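You operate a simulated robot arm through the tools that you are given. There is no shell and no other tool. Be economical: measure what you need, move in short steps, check, and stop when the job is done.

Carry out the task below with a simulated robot arm. There is one attempt and no reset: what you move stays moved.

TASK
Take the orange block and put it on top of the brown box on the steel bench.
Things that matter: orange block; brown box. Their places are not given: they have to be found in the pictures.

It is judged by the outcome, as a careful person would: the job done as asked, and still so three seconds after it is handed in. It fails if anything else is knocked over, pushed out of place, dropped, spilled or broken.

THE ROBOT
A 7-joint arm with a two-finger parallel gripper, fixed in place. Base frame: the origin is at the foot of the arm, x ahead of it, y to its left, z up; the work surface is at about z = 0. Lengths are in m, angles in degrees, forces in N, time in s.
With the tool pointing down near the work surface it reaches from about 0.24 to 0.62 m from the base axis. Its first joint turns from -66.0 to 66.0 degrees. Payload 2.6 kg.
Tool frame: the origin (TCP) lies between the finger pads and is the grasp point; the fingertips stand 0.03 m ahead of it; z points along the fingers, y is the line along which they close. The gripper opens to 0.094 m. The fingers are 0.028 m wide and 0.01 m thick; the gripper's body (0.05 by 0.096 m) begins 0.055 m behind the TCP.
Orientation is that of the tool frame in the base frame, as [roll, pitch, yaw] about the fixed x, y, z axes, in that order (R = Rz(yaw) Ry(pitch) Rx(roll)). With the fingers straight down and closing along the base's y, the tool's x points along the base's -x, its y along +y and its z along -z.

THE INTERFACE
- The arm moves only by the tool servo_tool. Its argument "motion" is a list of rows, each a list of 5 numbers: the finger opening in cm, from 0 to 9.4, then the shift along the tool's x, y, z in cm, then the turn about the tool's z in degrees. In form: [[jaw, tx, ty, tz, spin], ...]. A call has 1 to 10 rows; each row shifts and turns the commanded pose from where the row before left it, along the tool's axes as they then stand. A row lasts 0.2 s, in which the tool goes at most 0.05 m and 8.6 degrees; a call with a longer step from one row to the next is refused whole, and so is a gripper value outside its range. A pose out of reach is approached as far as the arm can. The call stops where the force on the tool passes 40 N (or 10 N more than at its start, if that is more) or the arm is blocked; 0.2 s more then pass. The fingers move at their own pace (about 0.072 m/s each) and stop on an object; they squeeze with about 30 N. The grip force told is the motor's: it shows also when the fingers shut on nothing. Time passes only in rows, and 0.2 s behind the last, so rows that do not move let the fingers close. It gives the time, the measured TCP pose, the force on the tool (base axes), the opening and the grip force at its end, in the units of the frame above (readings bear some noise), and new pictures: "pictures" is both (left out), scene, wrist or none.
- Cameras (640 x 400 px; columns grow to the right, rows downward): "scene" is fixed at [0.0219, 0.4226, 0.5637]; the picture's right is [-0.88, -0.48, 0.00], its down [-0.27, 0.51, -0.82] and it looks along [0.39, -0.72, -0.58] (base axes); focal length 363 px, centre (320, 200). "wrist" rides on the gripper at [-0.037, 0, -0.058] in the tool frame; the picture's right is [0.00, -1.00, 0.00], its down [0.97, 0.00, -0.24] and it looks along [0.24, 0.00, 0.97] (tool axes); focal length 218 px, centre (320, 200).
- measure_at(camera, pixels): for up to 12 pixels [column, row] of the newest picture of that camera ("zoom" is the newest enlarged one), the place [x, y, z] in the base frame of the surface seen there, good to about 0.003 m. No time passes.
- inspect(camera, box): a new picture of the part [left, top, right, bottom] of that camera's present view, enlarged. No time passes.
- finish_job(): hands the job in; it is judged then, once.

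Work in short steps. Measure before you move; look again where a grasp or a placing could have gone wrong, and mend it. You have 60 turns and 100 pictures in all, the two below and enlarged ones among them. Open the gripper and draw the arm clear of the work before you hand the job in, unless the task says otherwise; then end with one line.

The tools are called after "Emit:" as a command line: name --pt "numbers of a row" for each row, then --argument value for the rest, lists and objects as JSON in quotes. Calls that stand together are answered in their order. servo_tool: Moves the arm, as the interface text tells. Its arguments: {"type":"object","properties":{"motion":{"type":"array","items":{"type":"array","items":{"type":"number"}}},"pictures":{"type":"string","enum":["both","scene","wrist","none"]}},"required":["motion"]} The other tools are called the same way: measure_at (camera, pixels) gives the place of the surface under pixels of a picture; inspect (camera, box) takes an enlarged picture of a part of a camera's view; finish_job () hands the job in.

At the start:

```text
time_s: 0.0
tcp_pos: [0.4215, -0.0767, 0.3223]
ee_rot: [-180.0, 0.0, -180.0]
force: [-0.3, -0.4, 0.4]
width: 0.0942
grip_force: 0.1
```

scene: 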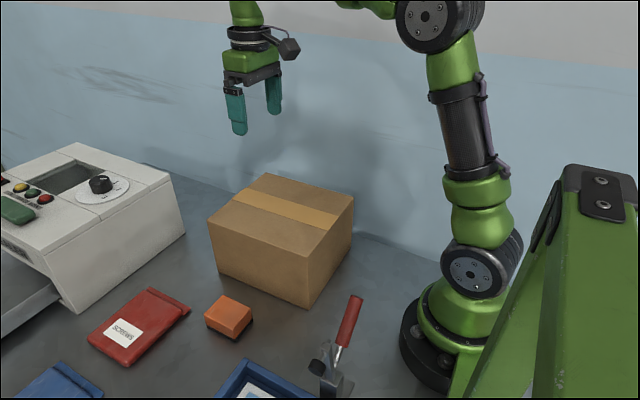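
wrist: 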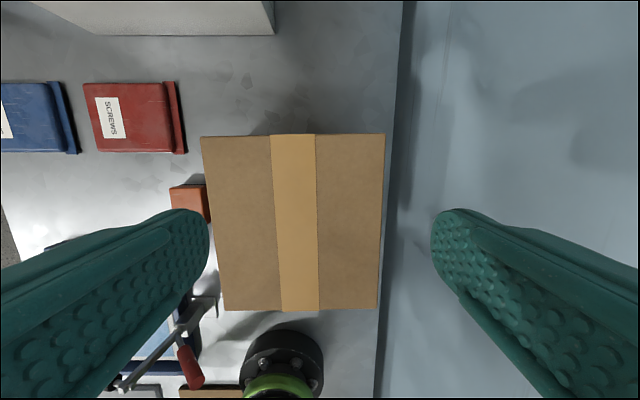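

The orange block is at scene (229,318), the brown box top around (282,213). I measure both.

Emit:
measure_at --camera "scene" --pixels '[[222, 296], [252, 310], [237, 330], [206, 316], [229, 313], [267, 173], [354, 197], [307, 257], [209, 222], [282, 213], [237, 340], [350, 310]]'

Emit:
inspect --camera "scene" --box '[160, 260, 400, 400]'

```text
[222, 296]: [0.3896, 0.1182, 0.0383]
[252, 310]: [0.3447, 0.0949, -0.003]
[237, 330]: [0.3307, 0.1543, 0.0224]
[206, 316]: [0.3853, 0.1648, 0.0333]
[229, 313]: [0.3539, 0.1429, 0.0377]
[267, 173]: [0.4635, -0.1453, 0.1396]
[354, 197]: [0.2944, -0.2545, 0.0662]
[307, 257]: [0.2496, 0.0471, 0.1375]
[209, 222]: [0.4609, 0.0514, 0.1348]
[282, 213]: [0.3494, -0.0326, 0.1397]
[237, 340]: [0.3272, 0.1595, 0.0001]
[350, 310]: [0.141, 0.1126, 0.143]
```

```text
2.67 times, centred on (280, 330) of scene
```

zoom: 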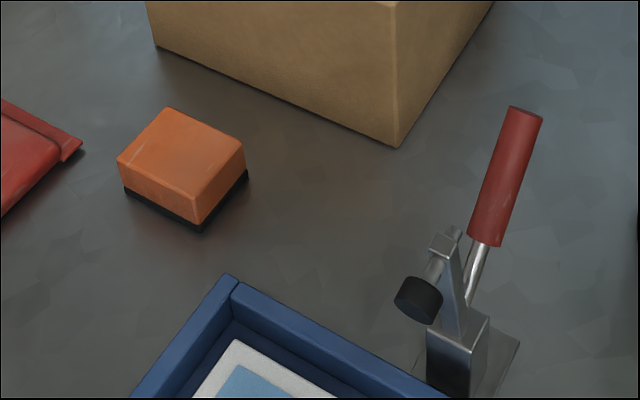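

The block's top corners in the zoom are near (167,112), (240,150), (195,192) and (122,160). I measure just inside them, along with the clamp and the tray.

Emit:
measure_at --camera "zoom" --pixels '[[168, 113], [237, 151], [195, 190], [124, 158], [180, 152], [200, 224], [128, 190], [525, 112], [230, 280], [400, 143], [160, 45], [445, 240]]'

Emit:
measure_at --camera "wrist" --pixels '[[172, 188], [205, 186], [188, 200], [206, 220], [182, 150], [203, 140], [384, 136], [376, 306], [227, 308], [300, 220]]'

```text
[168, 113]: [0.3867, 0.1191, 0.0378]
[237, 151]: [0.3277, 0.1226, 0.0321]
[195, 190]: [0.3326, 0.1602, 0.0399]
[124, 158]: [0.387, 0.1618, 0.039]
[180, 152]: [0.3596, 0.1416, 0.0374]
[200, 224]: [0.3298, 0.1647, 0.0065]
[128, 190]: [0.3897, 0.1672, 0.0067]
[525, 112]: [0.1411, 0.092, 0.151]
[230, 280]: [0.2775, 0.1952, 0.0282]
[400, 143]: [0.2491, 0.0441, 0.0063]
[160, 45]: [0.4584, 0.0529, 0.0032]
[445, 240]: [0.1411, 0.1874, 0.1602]
```

```text
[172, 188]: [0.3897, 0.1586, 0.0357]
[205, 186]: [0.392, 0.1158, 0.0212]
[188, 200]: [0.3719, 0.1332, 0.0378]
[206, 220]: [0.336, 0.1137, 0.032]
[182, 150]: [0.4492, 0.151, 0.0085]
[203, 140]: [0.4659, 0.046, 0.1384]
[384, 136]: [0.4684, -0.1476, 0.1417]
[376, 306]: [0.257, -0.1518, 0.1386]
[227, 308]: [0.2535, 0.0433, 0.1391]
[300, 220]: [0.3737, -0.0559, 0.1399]
```

Block: x 0.328–0.392, y 0.116–0.166, top at 0.039, and aligned with the axes. Box top: z 0.139, x 0.25–0.465, y −0.15–0.05. I move above the block at the present height, then down part way.

Emit:
servo_tool --pt "9.4 1.23 4.35 0 0" --pt "9.4 1.23 4.35 0 0" --pt "9.4 1.23 4.35 0 0" --pt "9.4 1.23 4.35 0 0" --pt "9.4 1.23 4.37 0 0" --pt "9.4 0 0 4 0" --pt "9.4 0 0 4 0" --pt "9.4 0 0 4 0" --pt "9.4 0 0 2 0" --pt "9.4 0 0 0 0"

```text
time_s: 2.2
tcp_pos: [0.3601, 0.1444, 0.183]
ee_rot: [180.0, 0.0, -180.0]
force: [-0.2, -0.2, -0.5]
width: 0.0943
grip_force: 0.0
```

scene: 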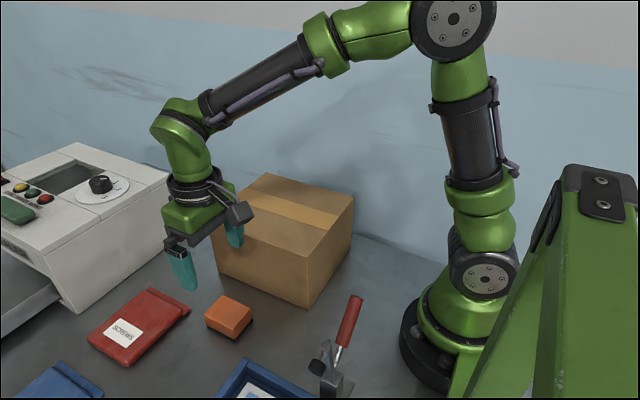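
wrist: 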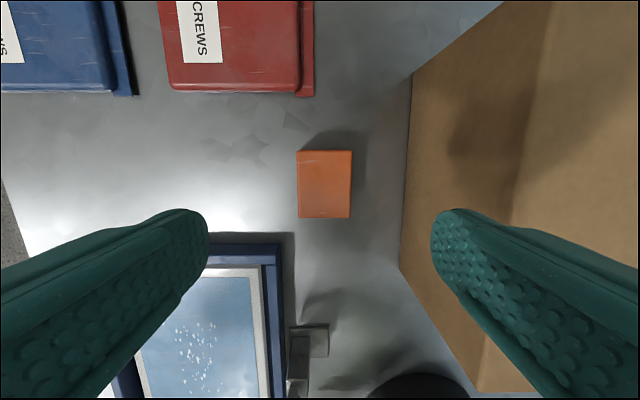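

The block is at wrist (324,184), near the centreline. I measure it again from here.

Emit:
measure_at --camera "wrist" --pixels '[[299, 184], [349, 184], [324, 153], [324, 215], [324, 184], [294, 233], [302, 345], [403, 200]]'

```text
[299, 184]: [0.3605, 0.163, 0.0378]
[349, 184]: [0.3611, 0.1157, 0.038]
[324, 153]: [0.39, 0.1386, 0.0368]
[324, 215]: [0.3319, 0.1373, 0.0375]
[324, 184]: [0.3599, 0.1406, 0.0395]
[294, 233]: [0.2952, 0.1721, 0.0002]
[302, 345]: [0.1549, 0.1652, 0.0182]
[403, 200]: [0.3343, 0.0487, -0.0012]
```

The block centre is (0.360, 0.140). I shift −0.4 cm in y and descend to TCP z of about 0.038.

Emit:
servo_tool --pt "9.4 0 -0.4 3 0" --pt "9.4 0 0 4 0" --pt "9.4 0 0 4 0" --pt "9.4 0 0 2 0" --pt "9.4 0 0 1.4 0" --pt "9.4 0 0 0 0"

```text
time_s: 3.6
tcp_pos: [0.3602, 0.1377, 0.039]
ee_rot: [-180.0, 0.0, 180.0]
force: [0.1, 0.3, -0.2]
width: 0.0939
grip_force: 0.0
```

scene: 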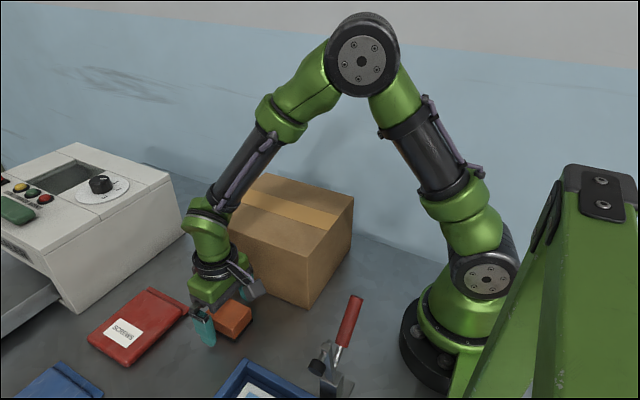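
wrist: 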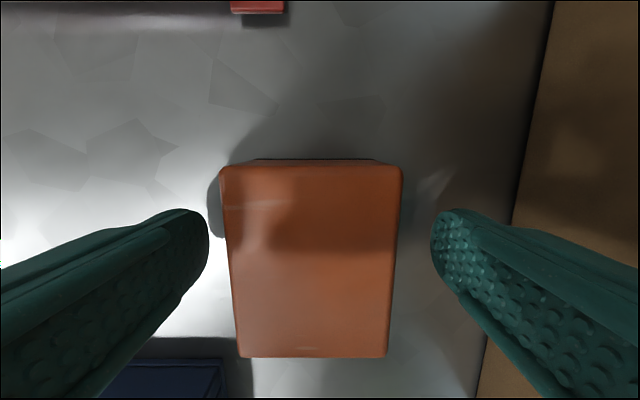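

The fingers straddle the block, which sits slightly left of centre (column 312). I nudge +0.15 cm and close.

Emit:
servo_tool --pt "9.4 0 0.15 0.2 0" --pt "7 0 0 0 0" --pt "5.5 0 0 0 0" --pt "4 0 0 0 0" --pt "4 0 0 0 0" --pt "4 0 0 0 0" --pictures "wrist"

```text
time_s: 5.0
tcp_pos: [0.3602, 0.1388, 0.0357]
ee_rot: [180.0, 0.1, 180.0]
force: [-0.2, -0.7, -0.2]
width: 0.056
grip_force: 30.2
```

wrist: 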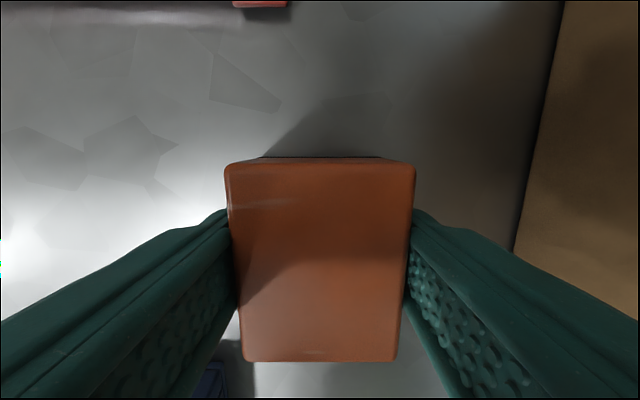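

Gripped at 0.056 m with 30 N. I lift gently first and check.

Emit:
servo_tool --pt "4 0 0 -1 0" --pt "4 0 0 -2 0" --pt "4 0 0 -2 0" --pt "4 0 0 0 0"

```text
time_s: 6.0
tcp_pos: [0.362, 0.1375, 0.0851]
ee_rot: [180.0, -0.1, 179.9]
force: [-0.2, 0.2, 0.0]
width: 0.0402
grip_force: 0.1
```

scene: 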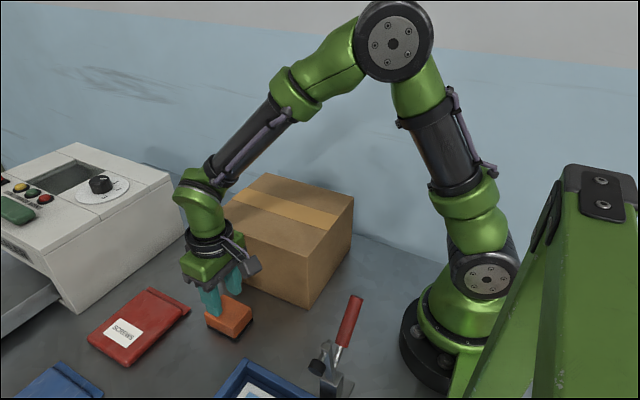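
wrist: 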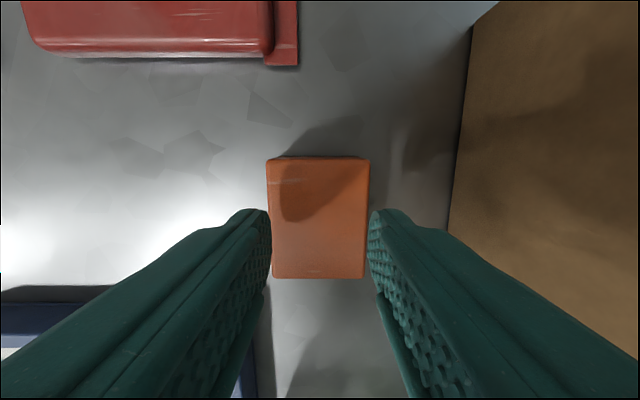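

The block slipped: the opening is 4.0 cm, the grip force is gone and the block is still on the bench. I look closely to see why (taper, slipperiness, or a magnetic base).

Emit:
inspect --camera "scene" --box '[185, 275, 275, 350]'

Emit:
inspect --camera "wrist" --box '[240, 130, 400, 300]'

```text
5.33 times, centred on (230, 312) of scene
```

zoom: 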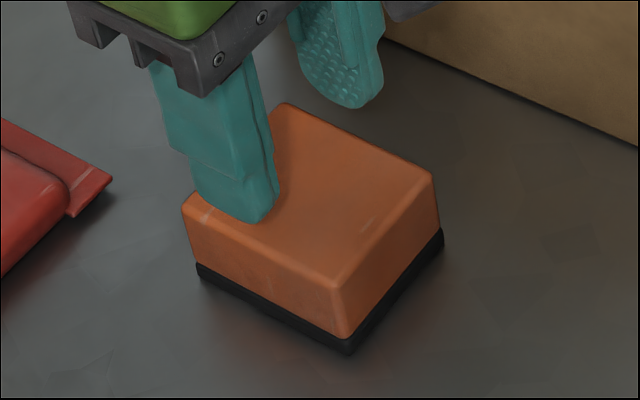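

```text
2.35 times, centred on (320, 215) of wrist
```

zoom: 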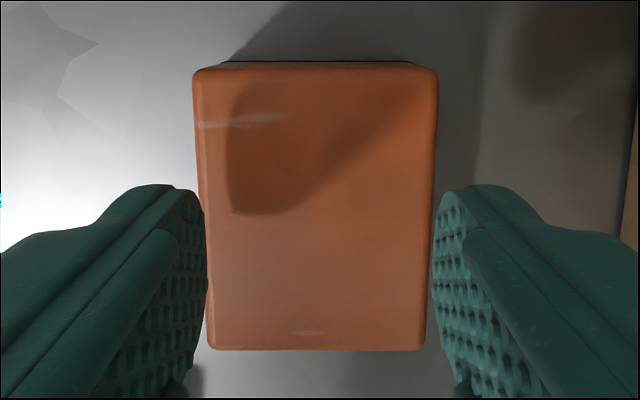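

The sides are straight and the grip was full depth, yet it didn't lift. The black base on a steel bench looks like a magnet. I'll grip near the +x end so that lifting peels the base up about its far edge with a longer lever.

Emit:
servo_tool --pt "9.4 -1.0 0.1 0 0" --pt "9.4 -1.0 0.1 0 0" --pt "9.4 0 0 0 0" --pt "9.4 0 0 2.5 0" --pt "9.4 0 0 2.4 0" --pt "9.4 0 0 0 0" --pt "6 0 0 0 0" --pt "4 0 0 0 0" --pt "4 0 0 0 0" --pt "4 0 0 0 0" --pictures "wrist"

```text
time_s: 8.2
tcp_pos: [0.3808, 0.1398, 0.0371]
ee_rot: [-180.0, 0.0, -180.0]
force: [-0.3, -0.1, 0.6]
width: 0.0558
grip_force: 30.1
```

wrist: 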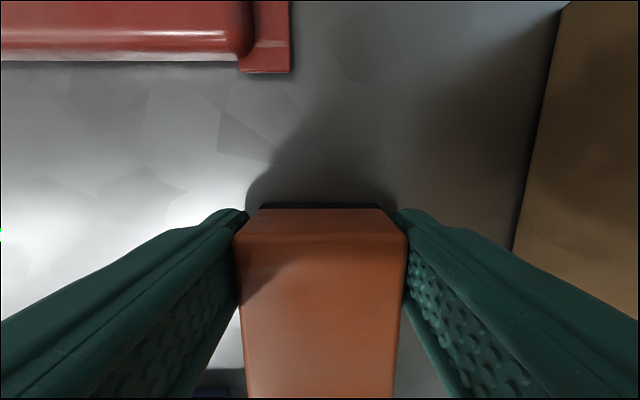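

Gripped at the end, with 30 N. I lift very slowly and watch the force.

Emit:
servo_tool --pt "4 0 0 -0.2 0" --pt "4 0 0 -0.2 0" --pt "4 0 0 0 0"

```text
time_s: 9.0
tcp_pos: [0.3819, 0.1399, 0.0402]
ee_rot: [180.0, 0.0, 179.9]
force: [-0.2, 0.8, -0.6]
width: 0.0561
grip_force: 29.7
```

scene: 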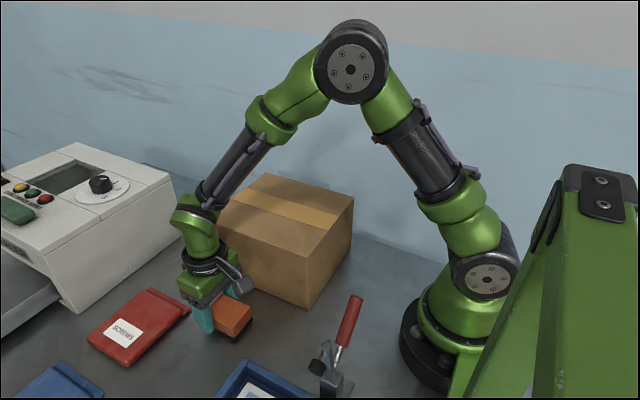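
wrist: 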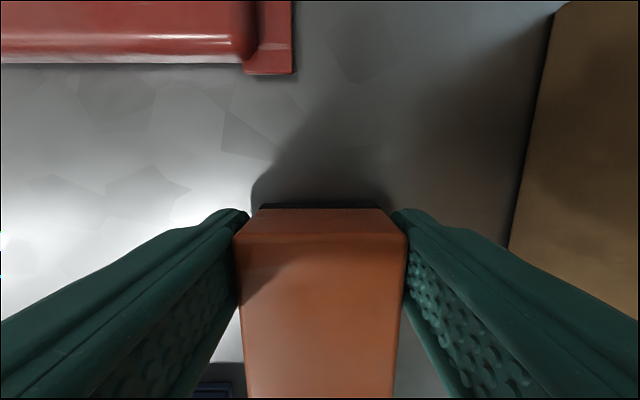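

The block looks unchanged relative to the fingers and the force is near zero, so it may be coming up. I continue slowly.

Emit:
servo_tool --pt "4 0 0 -0.2 0" --pt "4 0 0 -0.2 0" --pt "4 0 0 -0.2 0" --pt "4 0 0 -0.2 0" --pt "4 0 0 0 0" --pictures "wrist"

Emit:
inspect --camera "scene" --box '[185, 275, 275, 350]'

```text
time_s: 10.2
tcp_pos: [0.3789, 0.1406, 0.0493]
ee_rot: [-179.9, -0.1, -180.0]
force: [0.4, -0.1, -2.1]
width: 0.0561
grip_force: 29.4
```

wrist: 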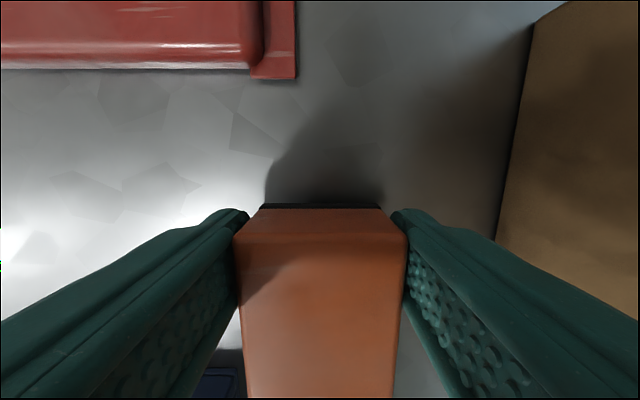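

```text
5.33 times, centred on (230, 312) of scene
```

zoom: 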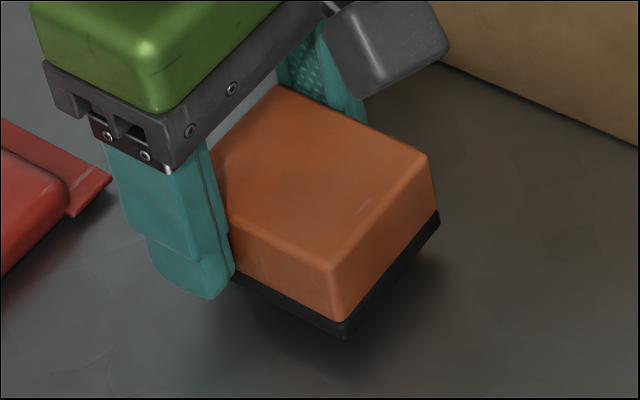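

It is fully off the bench and level, with about 2 N of load. I keep lifting gently with a smooth ramp and check that the grip holds.

Emit:
servo_tool --pt "4 0 0 -0.3 0" --pt "4 0 0 -0.4 0" --pt "4 0 0 -0.5 0" --pt "4 0 0 -0.6 0" --pt "4 0 0 -0.6 0" --pt "4 0 0 -0.6 0" --pt "4 0 0 -0.6 0" --pt "4 0 0 -0.5 0" --pt "4 0 0 -0.4 0" --pt "4 0 0 -0.2 0"

```text
time_s: 12.4
tcp_pos: [0.3809, 0.1386, 0.0962]
ee_rot: [179.9, 0.1, -180.0]
force: [0.4, -0.3, -0.9]
width: 0.0559
grip_force: 29.9
```

scene: 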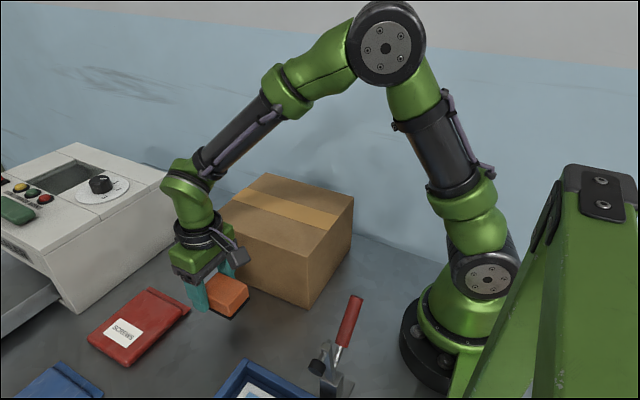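
wrist: 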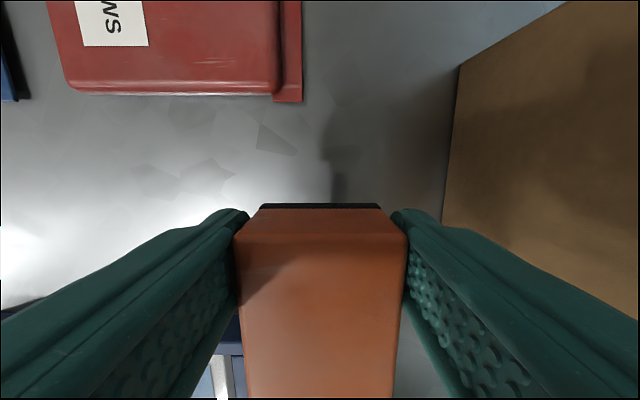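

The hold is steady. I continue up to about 0.20.

Emit:
servo_tool --pt "4 0 0 -0.4 0" --pt "4 0 0 -0.8 0" --pt "4 0 0 -1.1 0" --pt "4 0 0 -1.3 0" --pt "4 0 0 -1.4 0" --pt "4 0 0 -1.4 0" --pt "4 0 0 -1.3 0" --pt "4 0 0 -1.1 0" --pt "4 0 0 -0.8 0" --pt "4 0 0 -0.5 0" --pictures "wrist"

```text
time_s: 14.6
tcp_pos: [0.3796, 0.1389, 0.1986]
ee_rot: [-180.0, 0.0, -179.9]
force: [0.2, 0.5, -1.2]
width: 0.0558
grip_force: 29.6
```

wrist: 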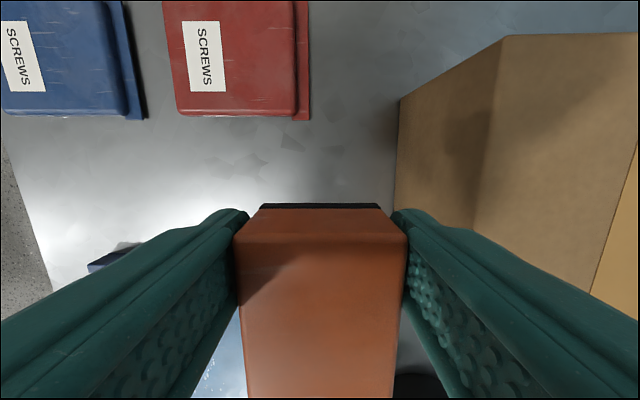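

Block bottom is at about 0.162, which clears the box top (0.139). I move 18.9 cm in −y over the box, ramped.

Emit:
servo_tool --pt "4 0 -0.7 -0.2 0" --pt "4 0 -1.4 -0.2 0" --pt "4 0 -2.1 0 0" --pt "4 0 -2.6 0 0" --pt "4 0 -2.8 0 0" --pt "4 0 -2.8 0 0" --pt "4 0 -2.6 0 0" --pt "4 0 -2.0 0 0" --pt "4 0 -1.3 0 0" --pt "4 0 -0.6 0 0"

```text
time_s: 16.8
tcp_pos: [0.3788, -0.0508, 0.2029]
ee_rot: [-180.0, 0.1, -180.0]
force: [0.3, 0.5, -1.0]
width: 0.0563
grip_force: 29.7
```

scene: 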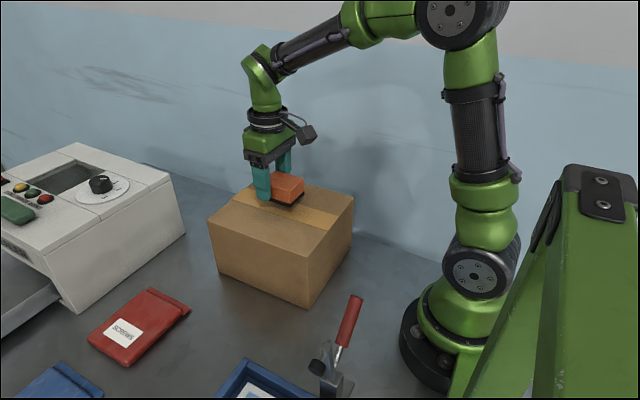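
wrist: 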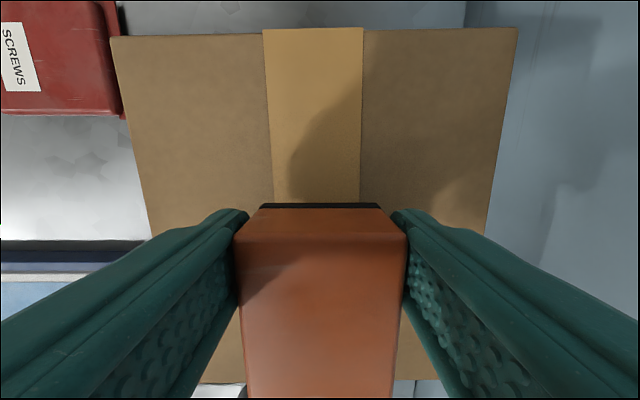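

The block is over the middle of the box, with contact expected at TCP z of about 0.176. I lower 2.2 cm, then slowly.

Emit:
servo_tool --pt "4 0 0 0.4 0" --pt "4 0 0 0.6 0" --pt "4 0 0 0.6 0" --pt "4 0 0 0.4 0" --pt "4 0 0 0.2 0" --pt "4 0 0 0.1 0" --pt "4 0 0 0.1 0" --pt "4 0 0 0 0"

Emit:
inspect --camera "scene" --box '[230, 140, 350, 230]'

```text
time_s: 18.6
tcp_pos: [0.3791, -0.0498, 0.1769]
ee_rot: [180.0, 0.0, -180.0]
force: [0.5, 0.5, -1.7]
width: 0.0562
grip_force: 29.6
```

scene: 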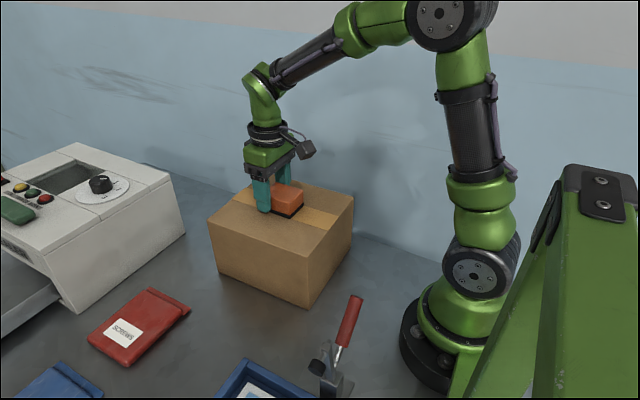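
wrist: 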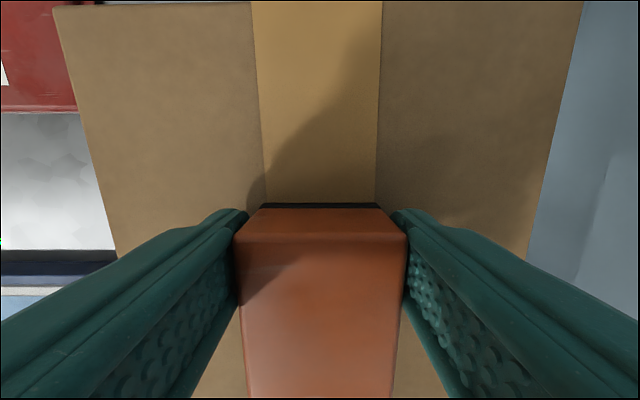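

```text
4.44 times, centred on (290, 185) of scene
```

zoom: 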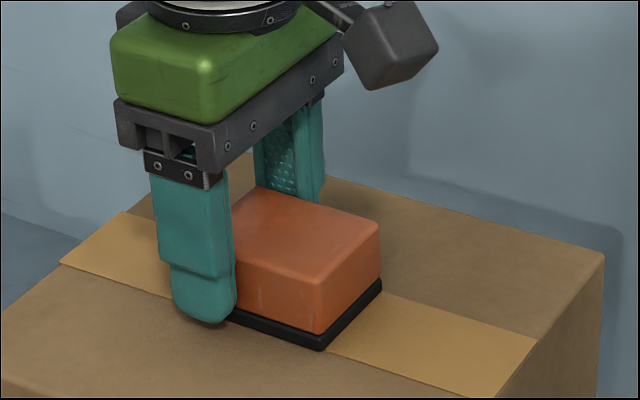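

It's very close to contact, within a millimetre or two. I lower in 1 mm steps until the force changes.

Emit:
servo_tool --pt "4 0 0 0.1 0" --pt "4 0 0 0.1 0" --pt "4 0 0 0 0" --pictures "none"

```text
time_s: 19.4
tcp_pos: [0.3808, -0.0494, 0.1768]
ee_rot: [-180.0, 0.2, 179.9]
force: [-7.3, 0.1, 23.7]
width: 0.0562
grip_force: 30.0
```

Contact is clear at +24 N, so the block rests on the box. I back up 1 mm to unload and open gradually.

Emit:
servo_tool --pt "4 0 0 -0.15 0" --pt "4 0 0 0 0" --pt "6 0 0 0 0" --pt "6.5 0 0 0 0" --pt "7.5 0 0 0 0" --pt "9 0 0 0 0" --pt "9.4 0 0 0 0"

```text
time_s: 21.0
tcp_pos: [0.3798, -0.0482, 0.1767]
ee_rot: [179.9, 0.0, -180.0]
force: [0.2, -1.0, 0.2]
width: 0.0938
grip_force: 0.0
```

scene: 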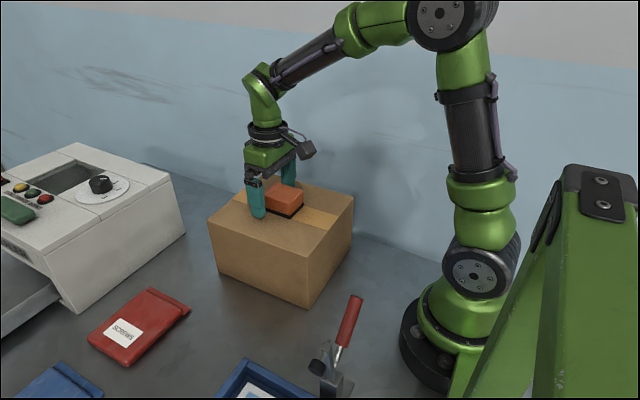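
wrist: 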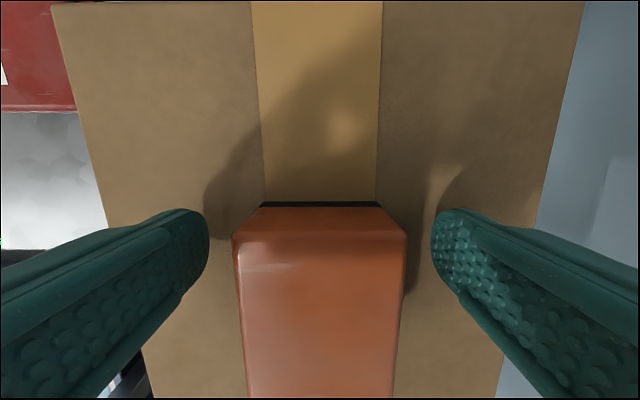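

The fingers are open and clear of the block on both sides. I raise the arm straight up.

Emit:
servo_tool --pt "9.4 0 0 -1 0" --pt "9.4 0 0 -2 0" --pt "9.4 0 0 -3 0" --pt "9.4 0 0 -3 0" --pt "9.4 0 0 -3 0" --pt "9.4 0 0 -2 0" --pt "9.4 0 0 0 0"

Emit:
inspect --camera "scene" --box '[190, 140, 370, 320]'

```text
time_s: 22.6
tcp_pos: [0.3789, -0.0503, 0.318]
ee_rot: [180.0, -0.1, -180.0]
force: [0.1, 0.6, -0.4]
width: 0.0937
grip_force: 0.0
```

scene: 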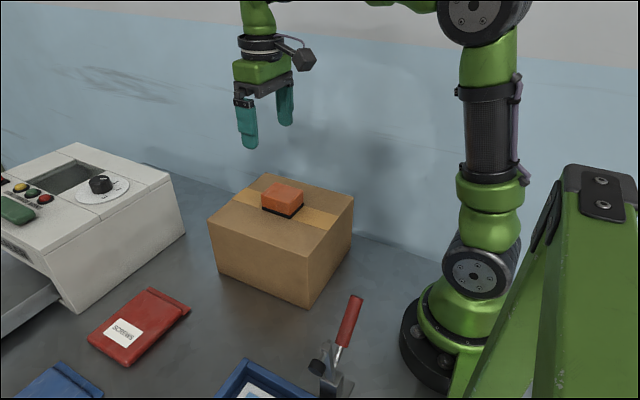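
wrist: 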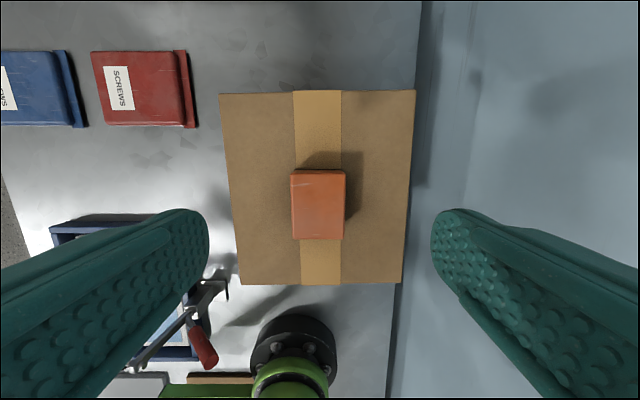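

```text
2.22 times, centred on (280, 230) of scene
```

zoom: 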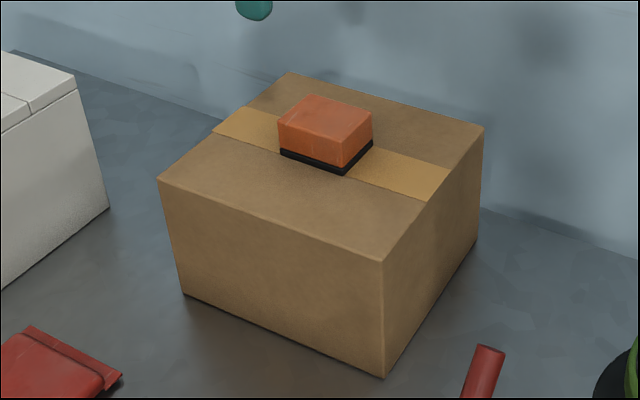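

The block sits flat on the middle of the box, nothing else has moved, and the arm is clear. I hand it in.

Emit:
finish_job

```text
The job is handed in.
```

The orange block is resting flat on top of the brown box, the gripper is open and clear, and nothing else was disturbed; the first lift slipped off the block, and a second, slower lift worked.
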